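You operate a simulated robot arm through the tools that you are given. There is no shell and no other tool. Be economical: measure what you need, move in short steps, check, and stop when the job is done.

Carry out the task below with a simulated robot arm. There is one attempt and no reset: what you move stays moved.

JOB
Open the green gearbox and drop its gear in the red WORN bin.
Fine: run both thumb screws out first; lay the grey cover on the black mat.

Only the result counts: the job must be done as asked and must still hold three seconds after the hand-in. Knocking over, shifting, dropping, spilling or breaking anything else fails it. A push-on lid holds only when it is set on centred and level and pressed home; a screw cap is set on level and turned clockwise until tight.

ROBOT AND FRAMES
A 6-joint arm with a two-finger gripper, fixed in place. Base frame: the origin is at the foot of the arm, x ahead of it, y to its left, z up; the work surface is at about z = 850. Readings come in mm, degrees, newtons and seconds.
Its first joint turns from -166.0 to 166.0 degrees. Payload 3.43 kg.
The tool frame sits at the grasp point between the pads (the TCP): z along the fingers, y along the line on which they close. The tips reach 20 mm beyond it. The gripper opens to 190 mm. The gripper's body begins 248 mm behind the TCP.
Orientation is told as [roll, pitch, yaw] about the base's x, y, z axes, in that order, counted from this pose: with the fingers straight down and closing along the base's y, the tool's x points along the base's -x, its y along +y and its z along -z.

CONTROLS
- The arm moves only by the tool step_arm. Its argument "commands" is a list of rows, each an object of numbers (a shift or turn left out is 0, a gripper value left out holds the last): "x", "y", "z": the shift along the tool's x, y, z in units of 40 mm (1.0 is 40 mm); "wx", "wy", "wz": the turn, a rotation vector about the tool's x, y, z in units of 4 degrees (1.0 is 4 degrees); "hand": the opening in per cent of the stroke, from 0 (shut) to 100 (fully open). In form: [{"x": .., "y": .., "z": .., "wx": .., "wy": .., "wz": .., "hand": ..}, ...]. A call has 1 to 12 rows; each row shifts and turns the commanded pose from where the row before left it, along the tool's axes as they then stand. A call with a number of a shift or a turn outside -1 to 1 is refused whole. Each row takes 0.2 s and may step no farther than 50 mm and 8.6 degrees from the row before; otherwise, or with a gripper value out of range, the whole call is refused. A pose out of reach is approached as far as the arm can. The call stops where the force on the tool passes 40 N (or 10 N more than at its start, if that is more) or the arm is blocked; 0.2 s more then pass. The fingers move at their own pace (about 45 mm/s each) and stop on an object; they squeeze with about 34 N. The grip force told is the motor's: it shows also when the fingers shut on nothing. Time passes only in rows, and 0.2 s behind the last, so rows that do not move let the fingers close. The reply holds the time, the measured pose of the TCP, the force on the tool along the base axes, the opening and the grip force, in the units named above and with some noise, with the torque about the TCP (base axes, N m) and any sound that the robot's microphone picked up.
- Cameras (640 x 400 px; columns grow to the right, rows downward): "scene" is fixed at [50.6, -648.4, 1586.2]; the picture's right is [0.30, -0.96, 0.00], its down [-0.41, -0.13, -0.90] and it looks along [0.86, 0.27, -0.43] (base axes); focal length 374 px, centre (320, 200). "wrist" rides on the gripper at [70, -8, -288] in the tool frame; the picture's right is [0.12, 0.99, 0.00], its down [-0.96, 0.11, -0.25] and it looks along [-0.25, 0.03, 0.97] (tool axes); focal length 261 px, centre (320, 200).
- snapshot(camera): a new picture of that camera. No time passes.
- move_column(by): slides the trunk up (or, below 0, down) by that many mm; the arm rides with it, the base frame stays. It gives what a move gives, with no picture.
- locate(camera, pixels): for up to 12 pixels [column, row] of the newest picture of that camera ("zoom" is the newest enlarged one), the place [x, y, z] in the base frame of the surface seen there, good to about 2 mm. No time passes.
- close_up(camera, box): a new picture of the part [left, top, right, bottom] of that camera's present view, enlarged. No time passes.
- close_job(): hands the job in; it is judged then, once.

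Go step by step. Measure first, check grasps and placings, and put right what went wrong. The budget is 80 turns and 38 pictures, counting those below and the enlarged ones. Unless the task says otherwise, let go and move clear before handing in, and close with one line.

The tools are called by a JSON object that holds its "api" and its "payload". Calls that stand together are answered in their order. step_arm: Moves the arm, as the interface text tells. Its arguments: {"type":"object","properties":{"commands":{"type":"array"}},"required":["commands"]} The other tools are called the same way: move_column (by) slides the trunk up or down; snapshot (camera) takes a picture; locate (camera, pixels) gives the place of the surface under pixels of a picture; close_up (camera, box) takes an enlarged picture of a part of a camera's view; close_job () hands the job in.

At the start:

```text
time_s: 0.0
position: [522.9, -271.1, 1386.7]
orientation: [0.0, 0.0, 0.0]
wrist_force: [0.0, 1.2, 0.5]
torque: [0.01, 0.02, 0.02]
finger_gap: 190.0
grasp_force: 0.0
trunk travel left (down, up): [-214.0, 26.0]
```

scene: 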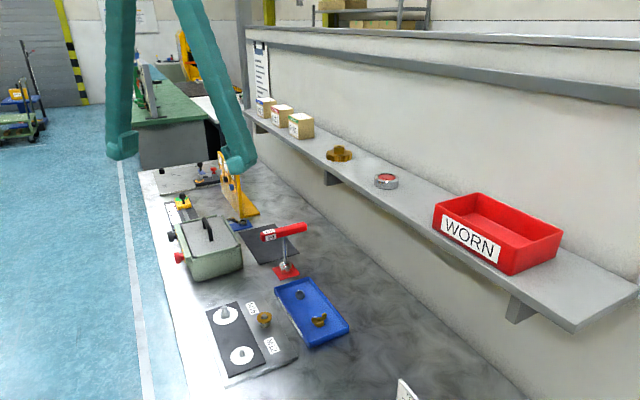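
wrist: 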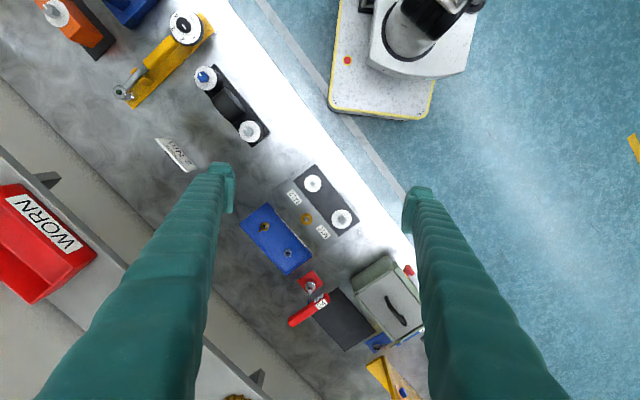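

The green gearbox is around scene (210,245) with red and dark knobs on its left side, and the mat sits behind it near (268,243). I'll enlarge this area and locate the main points.

{"api": "close_up", "payload": {"camera": "scene", "box": [150, 180, 320, 290]}}

{"api": "close_up", "payload": {"camera": "wrist", "box": [280, 230, 440, 370]}}

{"api": "locate", "payload": {"camera": "scene", "pixels": [[180, 257], [172, 236], [208, 228], [268, 243], [480, 225], [500, 270], [435, 205], [560, 232], [480, 193], [285, 228]]}}

```text
3.64 times, centred on (235, 235) of scene
```

zoom: 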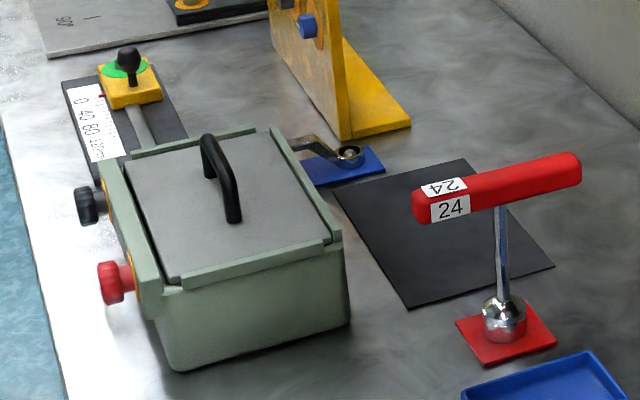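

```text
2.86 times, centred on (360, 300) of wrist
```

zoom: 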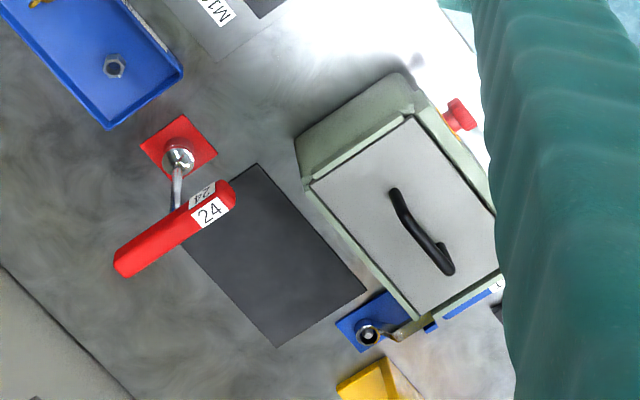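

```text
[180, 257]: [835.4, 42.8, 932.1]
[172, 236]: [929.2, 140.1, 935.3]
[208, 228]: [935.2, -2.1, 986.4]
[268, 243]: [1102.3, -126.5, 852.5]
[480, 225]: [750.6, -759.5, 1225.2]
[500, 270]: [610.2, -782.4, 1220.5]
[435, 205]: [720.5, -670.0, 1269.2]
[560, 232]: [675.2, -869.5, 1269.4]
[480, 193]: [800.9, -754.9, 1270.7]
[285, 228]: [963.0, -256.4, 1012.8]
```

The red knob is near (835,43,932) and the dark one near (929,140,935). The mat centre is far out, so I'll locate the mat corners, cover and handle in the wrist zoom.

{"api": "locate", "payload": {"camera": "zoom", "pixels": [[256, 164], [365, 291], [278, 346], [200, 262], [412, 120], [312, 188], [419, 308], [394, 192], [449, 270], [422, 235], [458, 112], [380, 230]]}}

{"api": "locate", "payload": {"camera": "scene", "pixels": [[434, 228], [512, 274], [563, 236], [478, 193], [500, 215], [240, 243], [197, 220], [212, 238], [174, 237], [205, 279], [238, 245], [181, 257]]}}

{"api": "close_up", "payload": {"camera": "scene", "box": [160, 205, 250, 285]}}

```text
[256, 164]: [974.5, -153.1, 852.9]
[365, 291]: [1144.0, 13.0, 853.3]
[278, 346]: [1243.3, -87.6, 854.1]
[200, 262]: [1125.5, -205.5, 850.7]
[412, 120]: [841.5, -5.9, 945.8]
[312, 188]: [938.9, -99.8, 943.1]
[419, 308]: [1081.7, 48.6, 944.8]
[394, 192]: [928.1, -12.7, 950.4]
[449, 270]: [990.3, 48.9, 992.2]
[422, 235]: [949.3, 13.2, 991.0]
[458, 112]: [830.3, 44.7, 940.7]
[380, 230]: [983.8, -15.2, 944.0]
```

```text
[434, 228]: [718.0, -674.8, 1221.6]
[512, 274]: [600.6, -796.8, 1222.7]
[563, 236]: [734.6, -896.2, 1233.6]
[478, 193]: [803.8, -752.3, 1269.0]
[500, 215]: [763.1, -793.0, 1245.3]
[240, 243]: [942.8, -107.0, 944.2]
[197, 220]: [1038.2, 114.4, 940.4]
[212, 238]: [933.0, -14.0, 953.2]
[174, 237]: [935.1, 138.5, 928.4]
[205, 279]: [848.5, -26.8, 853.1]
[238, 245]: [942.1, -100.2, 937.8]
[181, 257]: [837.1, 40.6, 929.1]
```

```text
5.00 times, centred on (205, 245) of scene
```

zoom: 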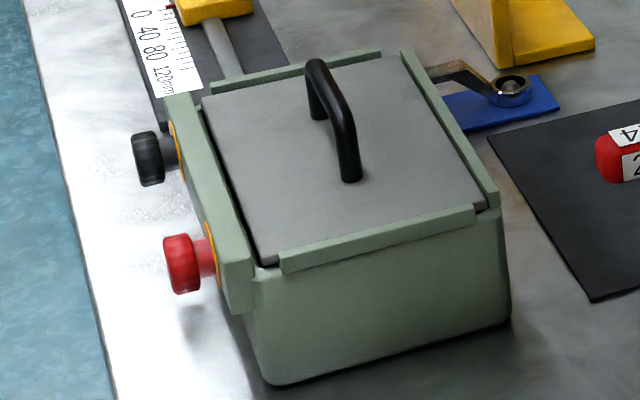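

The cover is inset, centred near (962,21,944) with its long side at 45°. The screws point out along (-0.7,0.7,0), over the bench edge. I'll move to a stand-off in front of the red screw, then turn the tool horizontal.

{"api": "step_arm", "payload": {"commands": [{"x": -0.35, "y": 0.94, "z": 0.28, "hand": 40}, {"x": -0.35, "y": 0.94, "z": 0.28}, {"x": -0.35, "y": 0.94, "z": 0.28}, {"x": -0.35, "y": 0.94, "z": 0.28}, {"x": -0.35, "y": 0.94, "z": 0.28}, {"x": -0.35, "y": 0.94, "z": 0.28}, {"x": -0.35, "y": 0.94, "z": 0.28}, {"x": -0.35, "y": 0.94, "z": 0.28}, {"x": -0.35, "y": 0.94, "z": 0.28}, {"x": -0.35, "y": 0.94, "z": 0.28}, {"x": -0.35, "y": 0.94, "z": 0.28}, {"x": -0.35, "y": 0.94, "z": 0.28}]}}

{"api": "step_arm", "payload": {"commands": [{"wx": 0.9944, "wy": -0.9944}, {"wx": 0.9944, "wy": -0.9944}, {"wx": 0.9944, "wy": -0.9944}, {"wx": 0.9944, "wy": -0.9944}, {"wx": 0.9944, "wy": -0.9944}, {"wx": 0.9944, "wy": -0.9944}, {"wx": 0.9944, "wy": -0.9944}, {"wx": 0.9944, "wy": -0.9944}]}}

{"api": "step_arm", "payload": {"commands": [{"wx": 0.9944, "wy": -0.9944}, {"wx": 0.9944, "wy": -0.9944}, {"wx": 0.9944, "wy": -0.9944}, {"wx": 0.9944, "wy": -0.9944}, {"wx": 0.9944, "wy": -0.9944}, {"wx": 0.9944, "wy": -0.9944}, {"wx": 0.9944, "wy": -0.9944}, {"wx": 0.9944, "wy": -0.9944}]}}

```text
time_s: 2.6
position: [693.1, 182.8, 1253.0]
orientation: [0.1, -0.2, -0.2]
wrist_force: [-0.4, 0.0, -0.2]
torque: [0.15, -0.1, 0.0]
finger_gap: 76.3
grasp_force: 0.0
trunk travel left (down, up): [-214.0, 26.0]
```

```text
time_s: 4.4
position: [691.7, 180.2, 1253.1]
orientation: [-35.3, -30.1, 9.6]
wrist_force: [0.6, -0.8, -0.2]
torque: [0.09, 0.02, 0.03]
finger_gap: 76.1
grasp_force: 0.1
trunk travel left (down, up): [-214.0, 26.0]
```

```text
time_s: 6.2
position: [691.4, 180.9, 1252.3]
orientation: [-90.2, -45.1, 45.2]
wrist_force: [-0.2, 0.4, 0.1]
torque: [0.04, 0.06, 0.08]
finger_gap: 75.7
grasp_force: 0.1
trunk travel left (down, up): [-214.0, 26.0]
```

The tool is horizontal and facing the box. Next I'll drop to the knob height while staying back from it.

{"api": "step_arm", "payload": {"commands": [{"x": 0.566, "y": 0.566}, {"x": 0.566, "y": 0.566}, {"x": 0.566, "y": 0.566}, {"x": 0.566, "y": 0.566}, {"x": 0.566, "y": 0.566}, {"x": 0.566, "y": 0.566}, {"x": 0.566, "y": 0.566}, {"x": 0.566, "y": 0.566}, {"x": 0.566, "y": 0.566}, {"x": 0.566, "y": 0.566}]}}

{"api": "snapshot", "payload": {"camera": "wrist"}}

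{"api": "snapshot", "payload": {"camera": "scene"}}

```text
time_s: 8.4
position: [691.6, 179.6, 933.2]
orientation: [-90.2, -45.1, 45.0]
wrist_force: [-0.1, -1.0, 0.5]
torque: [0.07, 0.08, 0.13]
finger_gap: 75.9
grasp_force: 0.2
trunk travel left (down, up): [-214.0, 26.0]
```

```text
32 pictures are left
```

wrist: 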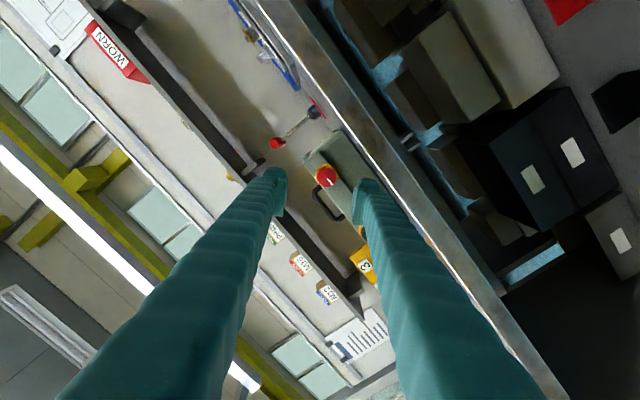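

```text
31 pictures are left
```

scene: 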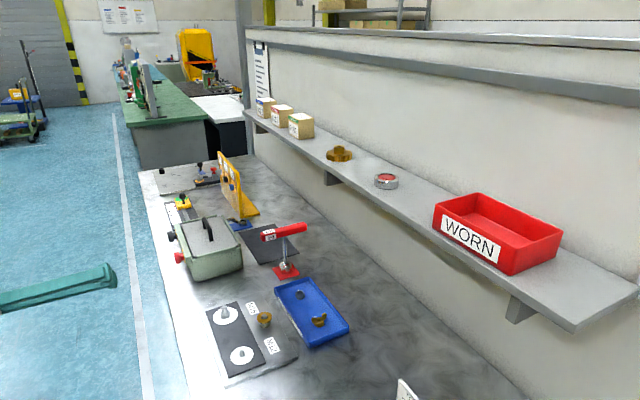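

The red knob shows at wrist (326,176). I'll enlarge and measure it.

{"api": "close_up", "payload": {"camera": "wrist", "box": [280, 130, 380, 260]}}

{"api": "locate", "payload": {"camera": "wrist", "pixels": [[317, 176], [322, 172], [326, 176], [330, 180], [335, 176], [326, 185], [326, 167], [341, 165], [310, 160], [345, 150]]}}

```text
3.08 times, centred on (330, 195) of wrist
```

zoom: 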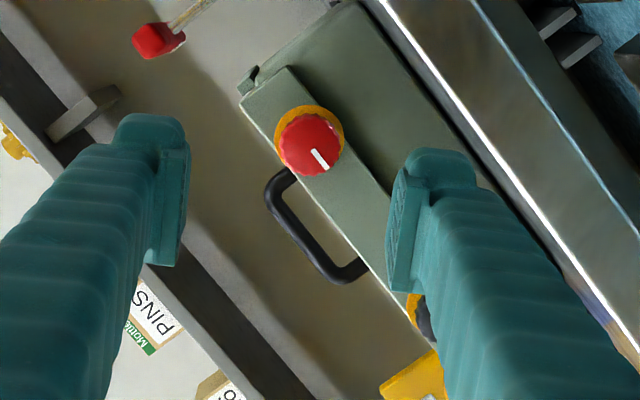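

```text
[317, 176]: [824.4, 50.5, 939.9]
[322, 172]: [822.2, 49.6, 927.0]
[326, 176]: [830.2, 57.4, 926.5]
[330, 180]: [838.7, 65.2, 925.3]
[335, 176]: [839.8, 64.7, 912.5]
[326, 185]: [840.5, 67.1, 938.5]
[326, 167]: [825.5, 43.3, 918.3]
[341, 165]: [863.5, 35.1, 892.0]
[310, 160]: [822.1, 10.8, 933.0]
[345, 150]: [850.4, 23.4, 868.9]
```

The knob head is about 35 mm across, centred near (831,58,926), with its front about 28 mm proud of the plate. I'll line up and advance 183 mm with the opening at about 60 mm.

{"api": "step_arm", "payload": {"commands": [{"x": -0.105, "y": 0.352, "hand": 33}, {"z": 0.65}, {"z": 0.65}, {"z": 0.65}, {"z": 0.65}, {"z": 0.65}]}}

{"api": "close_up", "payload": {"camera": "wrist", "box": [260, 100, 400, 240]}}

```text
time_s: 9.8
position: [794.2, 98.7, 927.0]
orientation: [-90.3, -45.0, 45.1]
wrist_force: [-0.1, 0.0, -0.5]
torque: [0.0, 0.0, -0.03]
finger_gap: 62.6
grasp_force: 0.0
trunk travel left (down, up): [-214.0, 26.0]
```

```text
2.86 times, centred on (330, 170) of wrist
```

zoom: 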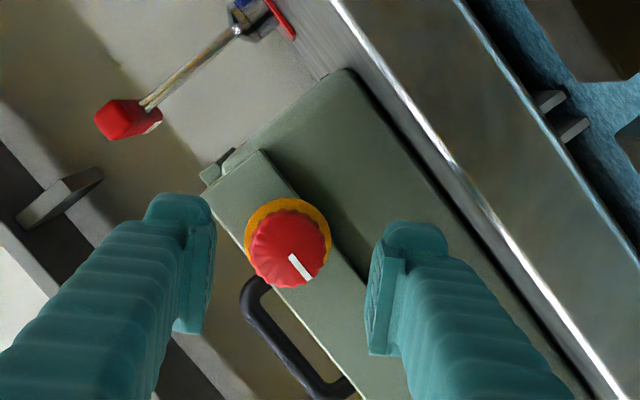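

{"api": "locate", "payload": {"camera": "zoom", "pixels": [[288, 250], [255, 255], [320, 255], [290, 218], [285, 280], [318, 208], [250, 175], [340, 290], [290, 198], [275, 240]]}}

```text
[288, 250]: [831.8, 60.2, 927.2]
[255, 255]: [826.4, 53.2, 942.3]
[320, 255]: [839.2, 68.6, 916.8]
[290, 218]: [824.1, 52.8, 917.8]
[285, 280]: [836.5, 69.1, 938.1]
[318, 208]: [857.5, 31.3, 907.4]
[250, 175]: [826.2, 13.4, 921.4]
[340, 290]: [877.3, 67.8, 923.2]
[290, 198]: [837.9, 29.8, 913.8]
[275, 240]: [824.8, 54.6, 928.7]
```

The TCP is on the knob axis (head centre about (832,61,928)). I'll advance 55 mm and close on it.

{"api": "step_arm", "payload": {"commands": [{"z": 0.5}, {"z": 0.5}, {"z": 0.37}, {"hand": 0}, {}, {}, {}, {}]}}

{"api": "close_up", "payload": {"camera": "wrist", "box": [260, 100, 400, 240]}}

```text
time_s: 11.6
position: [831.1, 59.9, 928.1]
orientation: [-90.2, -45.2, 45.2]
wrist_force: [-8.2, -3.3, 9.8]
torque: [-0.04, -0.05, -0.07]
finger_gap: 34.4
grasp_force: 45.4
trunk travel left (down, up): [-214.0, 26.0]
```

```text
2.86 times, centred on (330, 170) of wrist
```

zoom: 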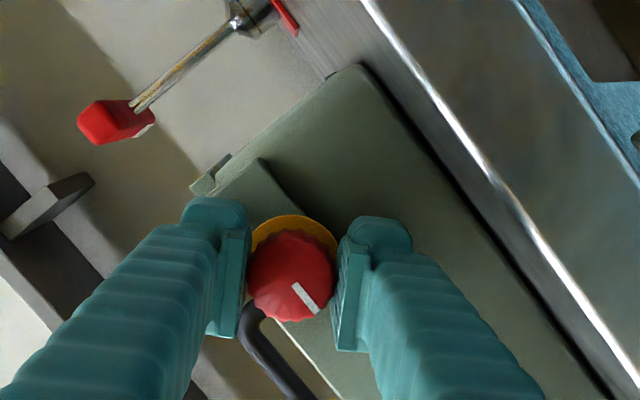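

The knob is gripped at 34.4 mm with a small side load. I'll ease that off and turn anticlockwise (wz negative).

{"api": "step_arm", "payload": {"commands": [{"y": -0.02}, {"wz": -1}, {"wz": -1}, {"wz": -1}, {"wz": -1}, {"wz": -1}, {"wz": -1}]}}

```text
time_s: 13.2
position: [831.8, 59.7, 929.0]
orientation: [-90.1, -21.1, 45.1]
wrist_force: [-21.7, 5.2, 14.1]
torque: [-0.1, -0.14, -0.03]
finger_gap: 34.2
grasp_force: 45.8
trunk travel left (down, up): [-214.0, 26.0]
```

There's now about 19 N of axial load, probably the screw backing out against the fingers. I'll test that by pulling back 1 mm.

{"api": "step_arm", "payload": {"commands": [{"z": -0.025}]}}

{"api": "step_arm", "payload": {"commands": [{"y": 0.02}]}}

```text
time_s: 13.6
position: [830.7, 60.0, 928.2]
orientation: [-90.3, -21.1, 45.1]
wrist_force: [-13.4, 3.8, 17.2]
torque: [-0.11, -0.15, -0.05]
finger_gap: 34.3
grasp_force: 44.6
trunk travel left (down, up): [-214.0, 26.0]
```

```text
time_s: 14.0
position: [830.9, 60.4, 927.4]
orientation: [-90.2, -21.2, 45.1]
wrist_force: [-10.5, 3.5, 23.1]
torque: [-0.1, -0.17, -0.07]
finger_gap: 34.1
grasp_force: 44.8
trunk travel left (down, up): [-214.0, 26.0]
```

The force is the reaction on the tool, at about 7–8 N/mm. So the knob axis is about 2.5 mm higher than I had it, and the screw is backing out. I'll recentre and keep turning with a slight retreat.

{"api": "step_arm", "payload": {"commands": [{"x": -0.008, "y": -0.064, "z": -0.03}, {"wz": -1, "z": -0.006}, {"wz": -1, "z": -0.006}, {"wz": -1, "z": -0.006}, {"wz": -1, "z": -0.006}, {"wz": -1, "z": -0.006}, {"wz": -1, "z": -0.006}]}}

```text
time_s: 15.6
position: [829.6, 60.9, 928.2]
orientation: [-90.1, 3.0, 44.9]
wrist_force: [10.3, -1.7, -5.1]
torque: [0.02, 0.01, 0.03]
finger_gap: 34.4
grasp_force: 44.2
trunk travel left (down, up): [-214.0, 26.0]
```

The axial force flipped sign, so I need to know whether the knob turned with the fingers. I'll look at its white mark.

{"api": "close_up", "payload": {"camera": "wrist", "box": [260, 100, 400, 240]}}

```text
2.86 times, centred on (330, 170) of wrist
```

zoom: 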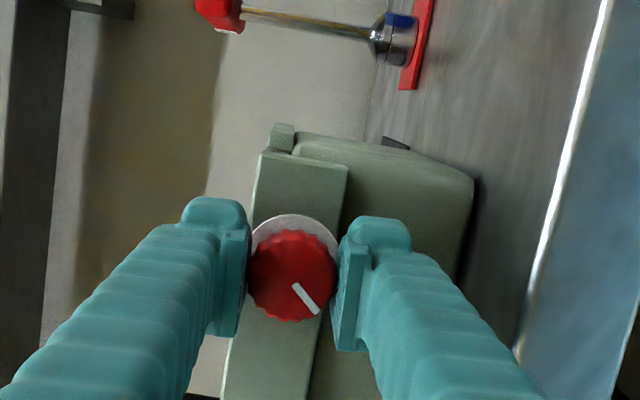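

The mark turned with the fingers, and the ring behind the knob changed from orange to grey. I'll turn on a bit to check for a stop or for it coming free.

{"api": "step_arm", "payload": {"commands": [{"z": 0.02, "wz": -1}, {"wz": -1}, {"wz": -1}, {"wz": -1}, {"wz": -1}, {"wz": -1}, {"wz": -1}, {"wz": -1}]}}

{"api": "step_arm", "payload": {"commands": [{"wz": -1}, {"wz": -1}, {"wz": -1}, {"wz": -1}, {"wz": -1}, {"wz": -1}, {"wz": -1}, {"wz": -1}]}}

{"api": "close_up", "payload": {"camera": "wrist", "box": [260, 100, 400, 240]}}

```text
time_s: 17.4
position: [828.9, 61.4, 928.9]
orientation: [-90.1, 35.1, 44.9]
wrist_force: [-14.2, 3.4, -13.1]
torque: [0.1, 0.07, -0.09]
finger_gap: 34.1
grasp_force: 45.5
trunk travel left (down, up): [-214.0, 26.0]
```

```text
time_s: 19.2
position: [829.5, 60.4, 927.5]
orientation: [-90.2, 67.1, 44.5]
wrist_force: [-22.6, 9.6, -12.3]
torque: [0.15, 0.07, -0.07]
finger_gap: 34.3
grasp_force: 44.6
trunk travel left (down, up): [-214.0, 26.0]
```

```text
2.86 times, centred on (330, 170) of wrist
```

zoom: 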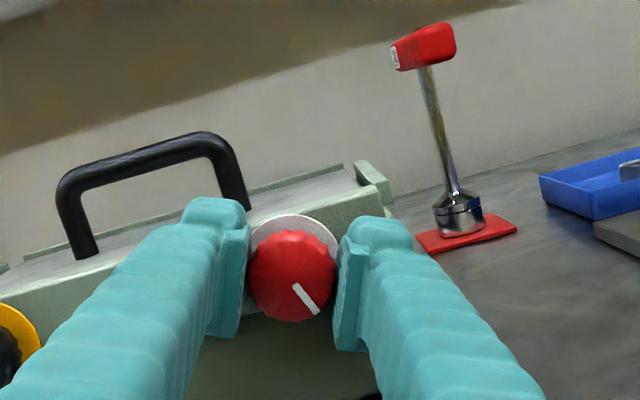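

It's still backing out, with axial load building to 23 N. I'll retreat, recentre and keep turning.

{"api": "step_arm", "payload": {"commands": [{"x": -0.023, "y": 0.042, "z": -0.075}, {"wz": -1, "z": -0.006}, {"wz": -1, "z": -0.006}, {"wz": -1, "z": -0.006}, {"wz": -1, "z": -0.006}, {"wz": -1, "z": -0.006}, {"wz": -1, "z": -0.006}, {"wz": -1, "z": -0.006}, {"wz": -1, "z": -0.006}]}}

{"api": "step_arm", "payload": {"commands": [{"wz": -1, "z": -0.006}, {"wz": -1, "z": -0.006}, {"wz": -1, "z": -0.006}, {"wz": -1, "z": -0.006}, {"wz": -1, "z": -0.006}, {"wz": -1, "z": -0.006}, {"wz": -1, "z": -0.006}, {"wz": -1, "z": -0.006}]}}

```text
time_s: 20.3
position: [828.9, 62.6, 927.5]
orientation: [-91.5, 80.1, 43.6]
wrist_force: [24.3, -15.5, 7.3]
torque: [-0.15, -0.05, -0.01]
finger_gap: 34.3
grasp_force: 44.9
trunk travel left (down, up): [-214.0, 26.0]
stopped in row 5: the force on the tool passed its limit at 42 N (the readings are from after the stop); the commanded pose is now the measured one
```

```text
time_s: 21.0
position: [827.2, 62.2, 928.9]
orientation: [-114.7, 89.4, 20.5]
wrist_force: [27.2, -32.4, 4.6]
torque: [-0.11, 0.0, -0.02]
finger_gap: 34.3
grasp_force: 44.9
trunk travel left (down, up): [-214.0, 26.0]
stopped in row 3: the force on the tool passed its limit at 41 N (the readings are from after the stop); the commanded pose is now the measured one
```

I over-retreated; the pull on the screw is about 42 N. I'll go 3 mm back in and keep turning without retreat.

{"api": "step_arm", "payload": {"commands": [{"z": 0.075}, {}]}}

{"api": "step_arm", "payload": {"commands": [{"wz": -1}, {"wz": -1}, {"wz": -1}, {"wz": -1}, {"wz": -1}, {"wz": -1}]}}

```text
time_s: 21.6
position: [827.7, 63.7, 928.3]
orientation: [-115.8, 89.5, 19.4]
wrist_force: [-14.9, -20.6, -2.8]
torque: [-0.03, 0.02, -0.18]
finger_gap: 34.5
grasp_force: 45.1
trunk travel left (down, up): [-214.0, 26.0]
```

```text
time_s: 23.1
position: [827.6, 64.0, 930.0]
orientation: [90.5, 66.4, -134.2]
wrist_force: [-11.0, -4.8, 1.2]
torque: [0.03, 0.01, -0.1]
finger_gap: 34.6
grasp_force: 44.9
trunk travel left (down, up): [-214.0, 26.0]
stopped in row 6: the force on the tool passed its limit at 40 N (the readings are from after the stop); the commanded pose is now the measured one
```

The screw has moved about 5 mm out over roughly 155°. I'll check it from the scene camera.

{"api": "close_up", "payload": {"camera": "scene", "box": [150, 215, 240, 285]}}

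{"api": "step_arm", "payload": {"commands": [{"wz": -1}, {"wz": -1}, {"wz": -1}, {"wz": -1}]}}

```text
5.71 times, centred on (195, 250) of scene
```

zoom: 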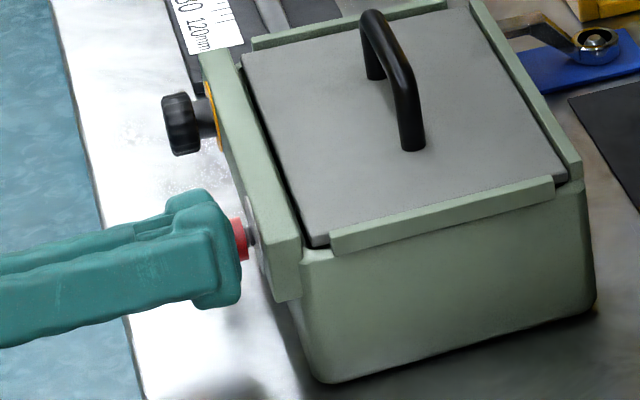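

```text
time_s: 24.1
position: [827.2, 62.7, 928.8]
orientation: [90.5, 50.4, -134.5]
wrist_force: [-29.4, 9.9, -1.3]
torque: [0.03, 0.03, -0.14]
finger_gap: 34.6
grasp_force: 44.8
trunk travel left (down, up): [-214.0, 26.0]
```

It's still pushing outward (28 N). I'll back off 2 mm, recentre and carry on in short bursts.

{"api": "step_arm", "payload": {"commands": [{"x": -0.016, "y": 0.019, "z": -0.05}, {}]}}

{"api": "step_arm", "payload": {"commands": [{"wz": -1}, {"wz": -1}, {"wz": -1}, {"wz": -1}]}}

{"api": "step_arm", "payload": {"commands": [{"wz": -1}, {"wz": -1}, {"wz": -1}, {"wz": -1}]}}

```text
time_s: 24.7
position: [827.6, 63.7, 928.2]
orientation: [90.4, 50.6, -134.5]
wrist_force: [1.8, 6.0, 1.9]
torque: [0.01, 0.0, 0.01]
finger_gap: 34.5
grasp_force: 44.9
trunk travel left (down, up): [-214.0, 26.0]
```

```text
time_s: 25.7
position: [826.3, 62.4, 926.7]
orientation: [90.2, 34.3, -134.8]
wrist_force: [5.5, 1.1, -3.9]
torque: [0.55, -0.53, -0.02]
finger_gap: 34.4
grasp_force: 45.1
trunk travel left (down, up): [-214.0, 26.0]
```

```text
time_s: 26.7
position: [826.4, 64.2, 928.4]
orientation: [90.1, 18.4, -134.6]
wrist_force: [1.4, 2.1, -3.5]
torque: [0.58, -0.6, 0.05]
finger_gap: 34.2
grasp_force: 44.8
trunk travel left (down, up): [-214.0, 26.0]
```

A 0.8 N·m torque about the screw axis with no axial load means the red screw is at its end stop after about 200°. I'll release, back away and unwind the wrist for the second screw.

{"api": "step_arm", "payload": {"commands": [{"hand": 33}, {}, {}, {"z": -0.5}, {"z": -0.7}, {"z": -0.8}, {"z": -0.8}]}}

{"api": "step_arm", "payload": {"commands": [{"wz": 1}, {"wz": 1}, {"wz": 1}, {"wz": 1}, {"wz": 1}, {"wz": 1}, {"wz": 1}, {"wz": 1}, {"wz": 1}, {"wz": 1}, {"wz": 1}, {"wz": 1}]}}

{"api": "step_arm", "payload": {"commands": [{"wz": 1}, {"wz": 1}, {"wz": 1}, {"wz": 1}, {"wz": 1}, {"wz": 1}, {"wz": 1}, {"wz": 1}, {"wz": 1}, {"wz": 1}, {"wz": 1}, {"wz": 1}]}}

{"api": "step_arm", "payload": {"commands": [{"wz": 1}, {"wz": 1}, {"wz": 1}, {"wz": 1}, {"wz": 1}, {"wz": 1}, {"wz": 1}, {"wz": 1}, {"wz": 1}, {"wz": 1}, {"wz": 1}, {"wz": 1}]}}

{"api": "step_arm", "payload": {"commands": [{"wz": 1}, {"wz": 1}, {"wz": 1}, {"wz": 1}, {"wz": 0.9}]}}

```text
time_s: 28.3
position: [745.4, 144.1, 927.2]
orientation: [90.3, 18.6, -134.8]
wrist_force: [0.1, 0.3, -0.5]
torque: [0.03, -0.01, 0.03]
finger_gap: 62.6
grasp_force: 0.0
trunk travel left (down, up): [-214.0, 26.0]
```

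```text
time_s: 30.9
position: [747.4, 144.4, 927.1]
orientation: [90.6, 66.6, -134.3]
wrist_force: [0.2, -0.8, 0.9]
torque: [0.02, -0.01, -0.02]
finger_gap: 62.8
grasp_force: 0.1
trunk travel left (down, up): [-214.0, 26.0]
```

```text
time_s: 33.5
position: [746.9, 142.0, 927.7]
orientation: [-90.7, 65.4, 44.7]
wrist_force: [-1.2, -0.5, 0.8]
torque: [0.0, -0.06, 0.0]
finger_gap: 62.6
grasp_force: 0.1
trunk travel left (down, up): [-214.0, 26.0]
```

```text
time_s: 36.1
position: [746.6, 142.0, 927.5]
orientation: [-90.2, 17.5, 45.1]
wrist_force: [0.6, 0.3, -0.5]
torque: [-0.01, 0.01, -0.03]
finger_gap: 62.6
grasp_force: 0.0
trunk travel left (down, up): [-214.0, 26.0]
```

```text
time_s: 37.3
position: [746.4, 141.6, 926.3]
orientation: [-90.2, -2.1, 45.3]
wrist_force: [-0.6, 0.3, 0.7]
torque: [0.02, 0.01, 0.05]
finger_gap: 62.8
grasp_force: 0.0
trunk travel left (down, up): [-214.0, 26.0]
```

The wrist is mostly unwound. I'll shift 132 mm sideways in front of the black screw, finish unwinding and look.

{"api": "step_arm", "payload": {"commands": [{"x": -0.82}, {"x": -0.82}, {"x": -0.82}, {"x": -0.84}]}}

{"api": "step_arm", "payload": {"commands": [{"wz": 1}, {"wz": 1}, {"wz": 1}, {"wz": 1}, {"wz": 1}, {"wz": 1}, {"wz": 1}, {"wz": 1}, {"wz": 1}, {"wz": 1}, {"wz": 0.72}]}}

{"api": "close_up", "payload": {"camera": "wrist", "box": [220, 90, 420, 230]}}

```text
time_s: 38.3
position: [841.1, 235.1, 932.0]
orientation: [-90.3, -2.0, 45.2]
wrist_force: [-0.1, 0.8, 0.7]
torque: [0.07, 0.07, 0.04]
finger_gap: 62.7
grasp_force: 0.2
trunk travel left (down, up): [-214.0, 26.0]
```

```text
time_s: 40.7
position: [840.1, 235.4, 932.5]
orientation: [-90.3, -44.9, 45.4]
wrist_force: [-0.8, -0.1, -0.4]
torque: [-0.03, -0.02, -0.01]
finger_gap: 62.6
grasp_force: 0.0
trunk travel left (down, up): [-214.0, 26.0]
```

```text
2.86 times, centred on (320, 160) of wrist
```

zoom: 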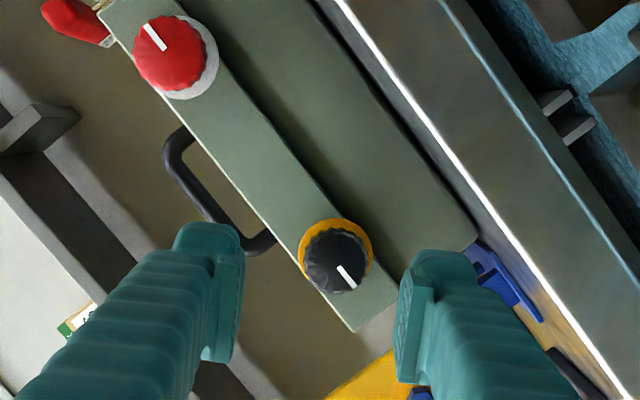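

{"api": "locate", "payload": {"camera": "zoom", "pixels": [[334, 262], [308, 262], [361, 262], [334, 236], [334, 286], [325, 250], [170, 50], [140, 50], [200, 50], [245, 180]]}}

```text
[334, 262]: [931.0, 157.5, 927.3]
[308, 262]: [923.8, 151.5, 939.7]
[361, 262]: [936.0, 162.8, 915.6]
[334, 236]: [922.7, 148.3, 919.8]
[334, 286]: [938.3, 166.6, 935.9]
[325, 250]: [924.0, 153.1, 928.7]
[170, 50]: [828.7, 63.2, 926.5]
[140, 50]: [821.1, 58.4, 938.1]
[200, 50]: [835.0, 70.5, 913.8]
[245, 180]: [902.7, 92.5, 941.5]
```

The black knob is centred at (931,157.5,928). I'll line up, advance 118 mm and grip.

{"api": "step_arm", "payload": {"commands": [{"x": -0.094, "y": 0.235}, {"z": 0.7}, {"z": 0.7}, {"z": 0.6}, {"z": 0.5}, {"z": 0.45}, {}]}}

{"api": "step_arm", "payload": {"commands": [{"hand": 0}, {}, {}, {}, {}]}}

```text
time_s: 42.3
position: [929.8, 158.0, 929.8]
orientation: [-90.4, -45.0, 45.4]
wrist_force: [0.3, 1.0, -0.5]
torque: [0.01, 0.0, -0.01]
finger_gap: 62.5
grasp_force: 0.0
trunk travel left (down, up): [-214.0, 26.0]
```

```text
time_s: 43.5
position: [931.5, 158.3, 928.7]
orientation: [-90.2, -44.8, 45.4]
wrist_force: [12.9, 4.1, -9.1]
torque: [0.06, 0.01, 0.1]
finger_gap: 34.3
grasp_force: 44.8
trunk travel left (down, up): [-214.0, 26.0]
```

The black knob is gripped. I'll recentre by 1.3 mm and turn it out with a slow retreat.

{"api": "step_arm", "payload": {"commands": [{"x": -0.004, "y": 0.032}, {"wz": -1, "z": -0.002}, {"wz": -1, "z": -0.002}, {"wz": -1, "z": -0.002}, {"wz": -1, "z": -0.002}, {"wz": -1, "z": -0.002}, {"wz": -1, "z": -0.002}]}}

{"api": "step_arm", "payload": {"commands": [{"wz": -1, "z": -0.002}, {"wz": -1, "z": -0.002}, {"wz": -1, "z": -0.002}, {"wz": -1, "z": -0.002}, {"wz": -1, "z": -0.002}, {"wz": -1, "z": -0.002}]}}

```text
time_s: 45.1
position: [930.1, 160.2, 928.5]
orientation: [-90.2, -20.9, 45.2]
wrist_force: [7.4, -5.4, 3.4]
torque: [-0.06, -0.01, 0.02]
finger_gap: 34.5
grasp_force: 44.6
trunk travel left (down, up): [-214.0, 26.0]
```

```text
time_s: 46.5
position: [930.3, 160.9, 926.9]
orientation: [-90.2, 3.1, 45.3]
wrist_force: [-2.1, -3.9, -1.1]
torque: [0.0, 0.01, -0.01]
finger_gap: 34.3
grasp_force: 45.3
trunk travel left (down, up): [-214.0, 26.0]
```

Loads are small, so I'll continue.

{"api": "step_arm", "payload": {"commands": [{"wz": -1, "z": -0.003}, {"wz": -1, "z": -0.003}, {"wz": -1, "z": -0.003}, {"wz": -1, "z": -0.003}, {"wz": -1, "z": -0.003}, {"wz": -1, "z": -0.003}, {"wz": -1, "z": -0.003}, {"wz": -1, "z": -0.003}]}}

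{"api": "step_arm", "payload": {"commands": [{"wz": -1, "z": -0.003}, {"wz": -1, "z": -0.003}, {"wz": -1, "z": -0.003}, {"wz": -1, "z": -0.003}, {"wz": -1, "z": -0.003}, {"wz": -1, "z": -0.003}, {"wz": -1, "z": -0.003}, {"wz": -1, "z": -0.003}]}}

```text
time_s: 48.3
position: [928.4, 160.7, 928.3]
orientation: [-90.2, 35.2, 45.0]
wrist_force: [-21.3, -9.2, -20.5]
torque: [0.17, 0.05, -0.24]
finger_gap: 34.2
grasp_force: 45.2
trunk travel left (down, up): [-214.0, 26.0]
```

```text
time_s: 49.0
position: [929.6, 162.0, 926.3]
orientation: [-90.1, 44.4, 45.0]
wrist_force: [-6.0, -4.2, -6.4]
torque: [0.13, 0.07, -0.09]
finger_gap: 34.4
grasp_force: 45.2
trunk travel left (down, up): [-214.0, 26.0]
stopped in row 3: the force on the tool passed its limit at 41 N (the readings are from after the stop); the commanded pose is now the measured one
```

{"api": "step_arm", "payload": {"commands": [{"wz": -1, "z": -0.004}, {"wz": -1, "z": -0.004}, {"wz": -1, "z": -0.004}, {"wz": -1, "z": -0.004}, {"wz": -1, "z": -0.004}, {"wz": -1, "z": -0.004}]}}

{"api": "step_arm", "payload": {"commands": [{"wz": -1, "z": -0.003}, {"wz": -1, "z": -0.003}, {"wz": -1, "z": -0.003}, {"wz": -1, "z": -0.003}]}}

```text
time_s: 50.4
position: [928.8, 162.4, 926.1]
orientation: [-90.3, 68.5, 44.9]
wrist_force: [-19.5, -8.2, -22.8]
torque: [0.22, 0.09, -0.2]
finger_gap: 34.4
grasp_force: 44.5
trunk travel left (down, up): [-214.0, 26.0]
```

```text
time_s: 51.4
position: [927.8, 160.5, 926.1]
orientation: [-91.2, 84.4, 43.8]
wrist_force: [-23.5, -10.3, -23.4]
torque: [0.16, 0.1, -0.22]
finger_gap: 34.4
grasp_force: 44.8
trunk travel left (down, up): [-214.0, 26.0]
```

Side load has built up (s −24, z −23 N), so I'll recentre by 2 mm each way and continue.

{"api": "step_arm", "payload": {"commands": [{"x": -0.045, "y": 0.055}, {}]}}

{"api": "step_arm", "payload": {"commands": [{"wz": -1, "z": -0.003}, {"wz": -1, "z": -0.003}, {"wz": -1, "z": -0.003}, {"wz": -1, "z": -0.003}, {"wz": -1, "z": -0.003}, {"wz": -1, "z": -0.003}]}}

{"api": "step_arm", "payload": {"commands": [{"wz": -1, "z": -0.003}, {"wz": -1, "z": -0.003}, {"wz": -1, "z": -0.003}, {"wz": -1, "z": -0.003}, {"wz": -1, "z": -0.003}, {"wz": -1, "z": -0.003}]}}

```text
time_s: 52.0
position: [928.4, 161.7, 926.6]
orientation: [-92.5, 84.3, 42.8]
wrist_force: [-6.0, -2.3, -3.1]
torque: [0.07, 0.04, -0.06]
finger_gap: 34.4
grasp_force: 44.7
trunk travel left (down, up): [-214.0, 26.0]
```

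```text
time_s: 53.4
position: [926.2, 162.5, 926.5]
orientation: [90.7, 71.6, -134.2]
wrist_force: [6.5, 2.6, 17.3]
torque: [-0.12, -0.13, 0.03]
finger_gap: 34.4
grasp_force: 45.1
trunk travel left (down, up): [-214.0, 26.0]
```

```text
time_s: 54.8
position: [924.3, 162.7, 926.1]
orientation: [90.4, 47.6, -134.6]
wrist_force: [7.8, 3.8, 37.3]
torque: [-0.24, -0.27, 0.14]
finger_gap: 34.5
grasp_force: 45.1
trunk travel left (down, up): [-214.0, 26.0]
```

{"api": "step_arm", "payload": {"commands": [{"x": 0.062, "y": 0.036}, {}]}}

{"api": "step_arm", "payload": {"commands": [{"wz": -1}, {"wz": -1}, {"wz": -1}, {"wz": -1}]}}

{"api": "step_arm", "payload": {"commands": [{"wz": -1}, {"wz": -1}, {"wz": -1}, {"wz": -1}]}}

```text
time_s: 55.4
position: [926.5, 163.0, 927.4]
orientation: [90.2, 47.7, -134.7]
wrist_force: [-2.3, 2.1, 11.4]
torque: [-0.07, -0.11, 0.03]
finger_gap: 34.4
grasp_force: 45.4
trunk travel left (down, up): [-214.0, 26.0]
```

```text
time_s: 56.4
position: [926.6, 162.8, 927.7]
orientation: [90.2, 31.6, -134.8]
wrist_force: [-3.3, 2.5, -0.5]
torque: [0.59, -0.63, 0.04]
finger_gap: 34.4
grasp_force: 44.7
trunk travel left (down, up): [-214.0, 26.0]
```

```text
time_s: 57.4
position: [925.8, 162.6, 928.3]
orientation: [90.2, 15.6, -134.8]
wrist_force: [-0.5, 1.5, -0.5]
torque: [0.54, -0.49, -0.01]
finger_gap: 34.5
grasp_force: 44.4
trunk travel left (down, up): [-214.0, 26.0]
```

The black screw is at the same end stop (0.8 N·m). I'll release, back off, unwind to p≈0, and measure the lever near the mat.

{"api": "step_arm", "payload": {"commands": [{"hand": 33}, {}, {}, {"z": -0.5}, {"z": -0.7}, {"z": -0.8}, {"z": -0.8}]}}

{"api": "step_arm", "payload": {"commands": [{"wz": 1}, {"wz": 1}, {"wz": 1}, {"wz": 1}, {"wz": 1}, {"wz": 1}, {"wz": 1}, {"wz": 1}, {"wz": 1}, {"wz": 1}, {"wz": 1}, {"wz": 1}]}}

{"api": "step_arm", "payload": {"commands": [{"wz": 1}, {"wz": 1}, {"wz": 1}, {"wz": 1}, {"wz": 1}, {"wz": 1}, {"wz": 1}, {"wz": 1}, {"wz": 1}, {"wz": 1}, {"wz": 1}, {"wz": 1}]}}

{"api": "step_arm", "payload": {"commands": [{"wz": 1}, {"wz": 1}, {"wz": 1}, {"wz": 1}, {"wz": 1}, {"wz": 1}, {"wz": 1}, {"wz": 1}, {"wz": 1}, {"wz": 1}, {"wz": 1}, {"wz": 1}]}}

{"api": "step_arm", "payload": {"commands": [{"wz": 1}, {"wz": 1}, {"wz": 1}, {"wz": 1}, {"wz": 1}]}}

{"api": "close_up", "payload": {"camera": "scene", "box": [150, 200, 320, 300]}}

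{"api": "locate", "payload": {"camera": "scene", "pixels": [[262, 234], [262, 240], [305, 225], [304, 231], [283, 262], [286, 245], [245, 235], [275, 223], [299, 256], [280, 230], [238, 228], [218, 215]]}}

```text
time_s: 59.0
position: [848.1, 243.1, 928.7]
orientation: [90.2, 15.6, -134.8]
wrist_force: [0.8, 0.2, -0.4]
torque: [0.03, -0.01, 0.03]
finger_gap: 62.6
grasp_force: 0.2
trunk travel left (down, up): [-214.0, 26.0]
```

```text
time_s: 61.6
position: [846.1, 240.8, 928.3]
orientation: [90.4, 63.6, -134.5]
wrist_force: [-0.5, -0.7, 0.6]
torque: [0.01, -0.02, 0.0]
finger_gap: 62.8
grasp_force: 0.0
trunk travel left (down, up): [-214.0, 26.0]
```

```text
time_s: 64.2
position: [847.1, 242.6, 928.5]
orientation: [-90.4, 68.4, 44.7]
wrist_force: [0.4, 0.5, -0.2]
torque: [0.02, -0.04, 0.04]
finger_gap: 62.7
grasp_force: 0.0
trunk travel left (down, up): [-214.0, 26.0]
```

```text
time_s: 66.8
position: [846.7, 241.1, 928.2]
orientation: [-90.3, 20.2, 45.1]
wrist_force: [0.0, 0.5, -1.1]
torque: [0.03, 0.02, 0.0]
finger_gap: 62.8
grasp_force: 0.1
trunk travel left (down, up): [-214.0, 26.0]
```

```text
time_s: 68.0
position: [847.5, 241.3, 929.3]
orientation: [-90.2, 0.2, 45.1]
wrist_force: [0.4, 0.1, 0.6]
torque: [0.0, 0.03, 0.05]
finger_gap: 62.8
grasp_force: 0.0
trunk travel left (down, up): [-214.0, 26.0]
```

```text
3.76 times, centred on (235, 250) of scene
```

zoom: 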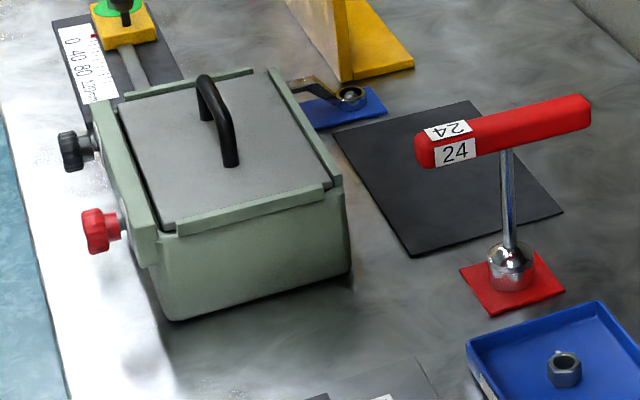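

```text
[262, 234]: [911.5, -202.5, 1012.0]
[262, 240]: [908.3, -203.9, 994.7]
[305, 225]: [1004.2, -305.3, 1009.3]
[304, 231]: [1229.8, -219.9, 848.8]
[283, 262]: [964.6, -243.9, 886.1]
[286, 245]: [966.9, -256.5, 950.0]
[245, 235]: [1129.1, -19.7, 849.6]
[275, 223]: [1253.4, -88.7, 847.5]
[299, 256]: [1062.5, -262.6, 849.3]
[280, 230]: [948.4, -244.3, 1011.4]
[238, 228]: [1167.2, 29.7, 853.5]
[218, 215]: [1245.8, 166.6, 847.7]
```

The lever stays clear of the cover's path (pure slide along −n). I'll check the yellow stand and hook on the other side, then tilt the tool to 45° down above the box.

{"api": "locate", "payload": {"camera": "zoom", "pixels": [[345, 82], [412, 64], [340, 60], [350, 95], [318, 78], [385, 105], [237, 165], [232, 140], [215, 100], [203, 80], [240, 180], [322, 185]]}}

{"api": "step_arm", "payload": {"commands": [{"y": -0.9, "z": -0.3}, {"y": -0.9, "z": -0.3}, {"y": -0.9}, {"y": -0.9}, {"y": -0.9}, {"y": -0.9}]}}

{"api": "step_arm", "payload": {"commands": [{"wx": -1, "hand": 20}, {"wx": -1}, {"wx": -1}, {"wx": -1}, {"wx": -1}, {"wx": -1}, {"wx": -1}, {"wx": -1}, {"wx": -1}, {"wx": -1}, {"wx": -1}, {"wx": -0.25}]}}

```text
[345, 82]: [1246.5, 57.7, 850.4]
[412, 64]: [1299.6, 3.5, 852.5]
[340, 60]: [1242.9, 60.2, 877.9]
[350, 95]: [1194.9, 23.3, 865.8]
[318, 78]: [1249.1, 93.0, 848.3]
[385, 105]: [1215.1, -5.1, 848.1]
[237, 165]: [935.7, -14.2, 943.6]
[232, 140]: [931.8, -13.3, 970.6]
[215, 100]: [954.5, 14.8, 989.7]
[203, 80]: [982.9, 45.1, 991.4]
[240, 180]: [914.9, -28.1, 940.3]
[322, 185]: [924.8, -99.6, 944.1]
```

```text
time_s: 69.4
position: [830.4, 261.8, 1144.4]
orientation: [-90.1, 0.4, 45.0]
wrist_force: [0.0, -0.2, -0.3]
torque: [-0.1, -0.09, -0.11]
finger_gap: 62.7
grasp_force: 0.0
trunk travel left (down, up): [-214.0, 26.0]
```

```text
time_s: 72.0
position: [831.3, 258.9, 1143.5]
orientation: [-45.1, 0.4, 45.0]
wrist_force: [-0.3, 0.2, -0.4]
torque: [-0.03, 0.02, -0.01]
finger_gap: 38.1
grasp_force: 0.0
trunk travel left (down, up): [-214.0, 26.0]
```

The handle's axis is near (959,20), with its top at z≈991. I'll move to 80 mm back along the tool axis and check alignment.

{"api": "step_arm", "payload": {"commands": [{"x": 0.244, "y": -0.221, "z": 0.65}, {"x": 0.244, "y": -0.221, "z": 0.65}, {"x": 0.244, "y": -0.221, "z": 0.65}, {"x": 0.244, "y": -0.221, "z": 0.65}, {"x": 0.244, "y": -0.221, "z": 0.65}, {"x": 0.244, "y": -0.221, "z": 0.65}, {"x": 0.244, "y": -0.221, "z": 0.65}, {"x": 0.244, "y": -0.221, "z": 0.65}]}}

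{"api": "close_up", "payload": {"camera": "wrist", "box": [220, 60, 420, 240]}}

```text
time_s: 73.8
position: [915.9, 65.9, 1048.7]
orientation: [-45.2, 0.4, 45.2]
wrist_force: [-0.1, 0.4, -0.3]
torque: [-0.05, -0.04, -0.02]
finger_gap: 38.1
grasp_force: 0.1
trunk travel left (down, up): [-214.0, 26.0]
```

```text
2.22 times, centred on (320, 150) of wrist
```

zoom: 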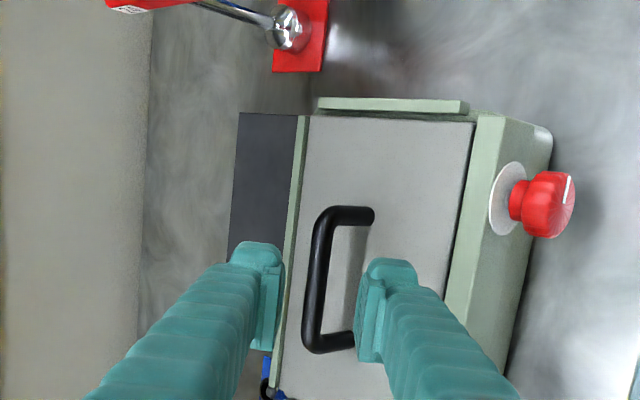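

{"api": "locate", "payload": {"camera": "zoom", "pixels": [[322, 240], [318, 280], [313, 320], [311, 280], [327, 280], [350, 214], [318, 340], [340, 343], [400, 250]]}}

```text
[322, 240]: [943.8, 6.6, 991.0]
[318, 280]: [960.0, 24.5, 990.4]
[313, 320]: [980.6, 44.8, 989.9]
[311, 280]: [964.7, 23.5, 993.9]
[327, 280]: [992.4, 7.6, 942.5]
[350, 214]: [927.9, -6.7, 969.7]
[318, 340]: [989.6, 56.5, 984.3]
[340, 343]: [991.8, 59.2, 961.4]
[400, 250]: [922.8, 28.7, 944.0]
```

The bar lies on the tool axis, about 90 mm ahead of the TCP. I'll advance 80 mm and close.

{"api": "step_arm", "payload": {"commands": [{"z": 0.5}, {"z": 0.5}, {"z": 0.5}, {"z": 0.5}, {"hand": 0}, {}, {}, {}, {}]}}

{"api": "close_up", "payload": {"camera": "scene", "box": [150, 200, 320, 300]}}

```text
time_s: 75.8
position: [954.6, 23.6, 993.8]
orientation: [-45.1, 0.3, 45.1]
wrist_force: [5.9, -0.5, 8.5]
torque: [0.43, -0.57, -0.42]
finger_gap: 12.1
grasp_force: 33.9
trunk travel left (down, up): [-214.0, 26.0]
```

```text
3.76 times, centred on (235, 250) of scene
```

zoom: 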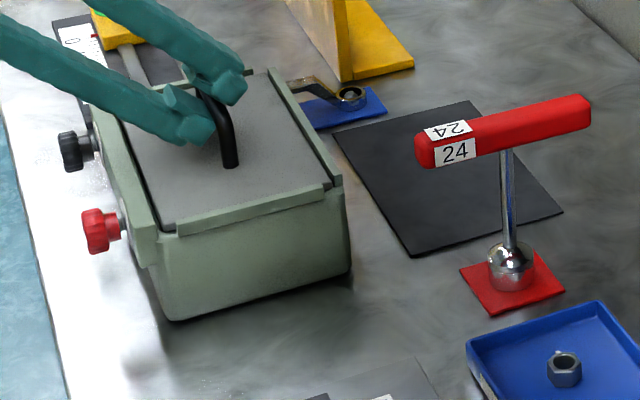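

The handle is gripped at 12.1 mm. I'll lift straight up gently and watch the force.

{"api": "step_arm", "payload": {"commands": [{"y": -0.06, "z": -0.06}, {"y": -0.09, "z": -0.09}, {"y": -0.09, "z": -0.09}, {"y": -0.09, "z": -0.09}]}}

```text
time_s: 76.8
position: [955.6, 24.3, 1011.4]
orientation: [-45.1, 0.3, 45.1]
wrist_force: [-0.6, -0.1, -5.9]
torque: [-0.01, 0.03, 0.02]
finger_gap: 12.2
grasp_force: 33.7
trunk travel left (down, up): [-214.0, 26.0]
```

It lifted freely at about 6 N. I'll raise it another 75 mm and check.

{"api": "step_arm", "payload": {"commands": [{"y": -0.27, "z": -0.27}, {"y": -0.27, "z": -0.27}, {"y": -0.27, "z": -0.27}, {"y": -0.27, "z": -0.27}, {"y": -0.27, "z": -0.27}]}}

{"api": "snapshot", "payload": {"camera": "scene"}}

```text
time_s: 78.0
position: [954.9, 25.4, 1086.8]
orientation: [-45.0, 0.5, 45.1]
wrist_force: [0.7, -0.3, -5.0]
torque: [-0.02, 0.03, -0.03]
finger_gap: 12.0
grasp_force: 33.9
trunk travel left (down, up): [-214.0, 26.0]
```

```text
20 pictures are left
```

scene: 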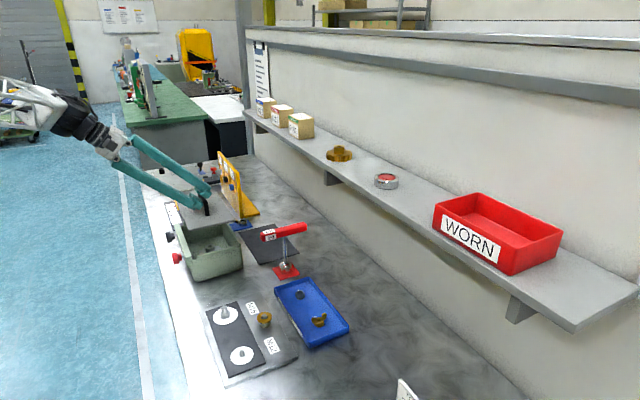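

The cover is clear and level. I'll carry it about 204 mm along (0.7,−0.7) to above the mat.

{"api": "step_arm", "payload": {"commands": [{"y": -0.45, "z": 0.45}, {"y": -0.45, "z": 0.45}, {"y": -0.45, "z": 0.45}, {"y": -0.45, "z": 0.45}, {"y": -0.45, "z": 0.45}, {"y": -0.45, "z": 0.45}, {"y": -0.45, "z": 0.45}, {"y": -0.45, "z": 0.45}]}}

{"api": "close_up", "payload": {"camera": "scene", "box": [150, 160, 340, 300]}}

```text
time_s: 79.8
position: [1098.5, -118.9, 1089.5]
orientation: [-45.2, 0.3, 45.3]
wrist_force: [-0.2, 0.6, -5.2]
torque: [0.02, 0.08, 0.05]
finger_gap: 11.7
grasp_force: 33.7
trunk travel left (down, up): [-214.0, 26.0]
```

```text
2.86 times, centred on (245, 230) of scene
```

zoom: 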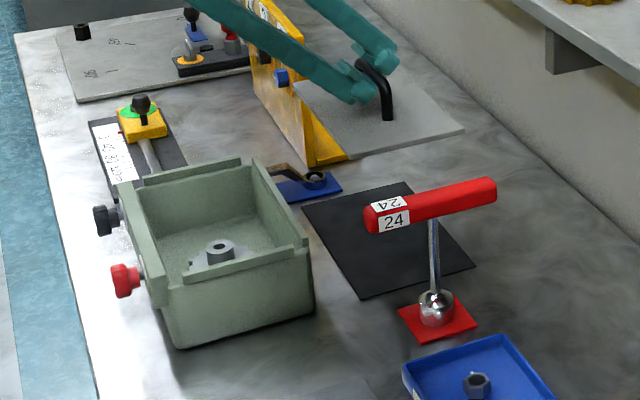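

It's over the mat. I'll lower it to about 15 mm above, then look.

{"api": "step_arm", "payload": {"commands": [{"y": 0.375, "z": 0.375}, {"y": 0.375, "z": 0.375}, {"y": 0.375, "z": 0.375}, {"y": 0.375, "z": 0.375}, {"y": 0.375, "z": 0.375}, {"y": 0.375, "z": 0.375}, {"y": 0.375, "z": 0.375}]}}

{"api": "close_up", "payload": {"camera": "scene", "box": [190, 190, 330, 290]}}

```text
time_s: 81.4
position: [1100.7, -119.1, 937.6]
orientation: [-45.1, 0.2, 45.2]
wrist_force: [-0.1, 0.0, -5.0]
torque: [0.05, 0.05, 0.03]
finger_gap: 11.8
grasp_force: 34.0
trunk travel left (down, up): [-214.0, 26.0]
```

```text
4.00 times, centred on (260, 240) of scene
```

zoom: 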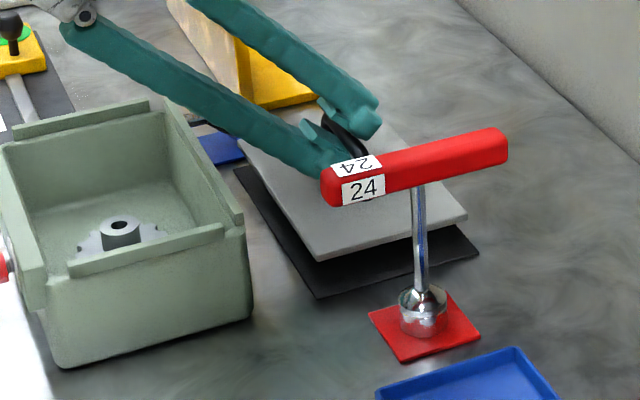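

Alignment over the mat looks good. I'll lower slowly until contact.

{"api": "step_arm", "payload": {"commands": [{"y": 0.1, "z": 0.1}, {"y": 0.1, "z": 0.1}, {"y": 0.1, "z": 0.1}, {}]}}

{"api": "step_arm", "payload": {"commands": [{"y": 0.035, "z": 0.035}, {"y": 0.035, "z": 0.035}, {"y": 0.035, "z": 0.035}, {}]}}

```text
time_s: 82.4
position: [1099.3, -119.9, 920.3]
orientation: [-45.1, 0.4, 45.0]
wrist_force: [0.3, -0.5, -6.0]
torque: [0.01, 0.06, -0.03]
finger_gap: 11.7
grasp_force: 34.4
trunk travel left (down, up): [-214.0, 26.0]
```

```text
time_s: 83.4
position: [1098.2, -121.4, 914.7]
orientation: [-45.1, 0.4, 45.0]
wrist_force: [-0.6, 0.3, -4.9]
torque: [-0.01, 0.08, 0.01]
finger_gap: 11.7
grasp_force: 34.2
trunk travel left (down, up): [-214.0, 26.0]
```

{"api": "step_arm", "payload": {"commands": [{"y": 0.035, "z": 0.035}, {"y": 0.035, "z": 0.035}, {}]}}

{"api": "step_arm", "payload": {"commands": [{"y": 0.025, "z": 0.025}, {"y": 0.025, "z": 0.025}, {}]}}

```text
time_s: 84.2
position: [1097.3, -120.9, 910.9]
orientation: [-45.2, 0.3, 45.1]
wrist_force: [-0.9, 0.6, 0.4]
torque: [0.46, -0.42, -0.16]
finger_gap: 11.8
grasp_force: 33.7
trunk travel left (down, up): [-214.0, 26.0]
```

```text
time_s: 85.0
position: [1098.2, -120.3, 911.8]
orientation: [-45.3, 0.3, 45.1]
wrist_force: [-6.4, 1.4, 24.0]
torque: [0.02, -0.29, -0.01]
finger_gap: 11.6
grasp_force: 34.1
trunk travel left (down, up): [-214.0, 26.0]
```

The cover is on the mat (force reversed at z≈911). I'll ease up, open and back out along the tool axis.

{"api": "step_arm", "payload": {"commands": [{"y": -0.04, "z": -0.04}, {"hand": 20}, {}, {}, {"z": -0.3}, {"z": -0.5}, {"z": -0.8}, {"z": -0.8}, {"z": -0.8}]}}

{"api": "close_up", "payload": {"camera": "scene", "box": [150, 200, 320, 300]}}

```text
time_s: 87.0
position: [1034.4, -54.2, 1001.1]
orientation: [-45.0, 0.4, 45.2]
wrist_force: [0.7, -0.9, -1.4]
torque: [-0.02, -0.01, -0.04]
finger_gap: 37.7
grasp_force: 0.0
trunk travel left (down, up): [-214.0, 26.0]
```

```text
3.76 times, centred on (235, 250) of scene
```

zoom: 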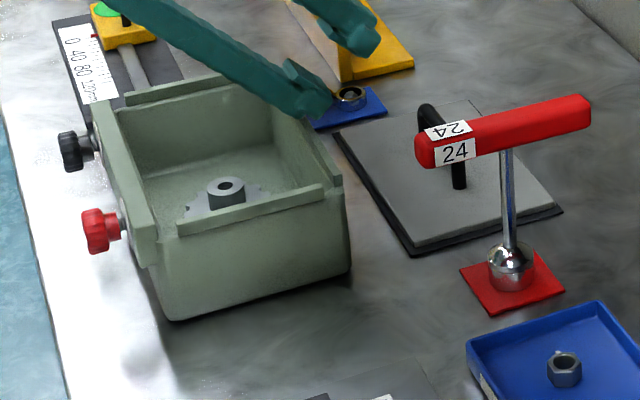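

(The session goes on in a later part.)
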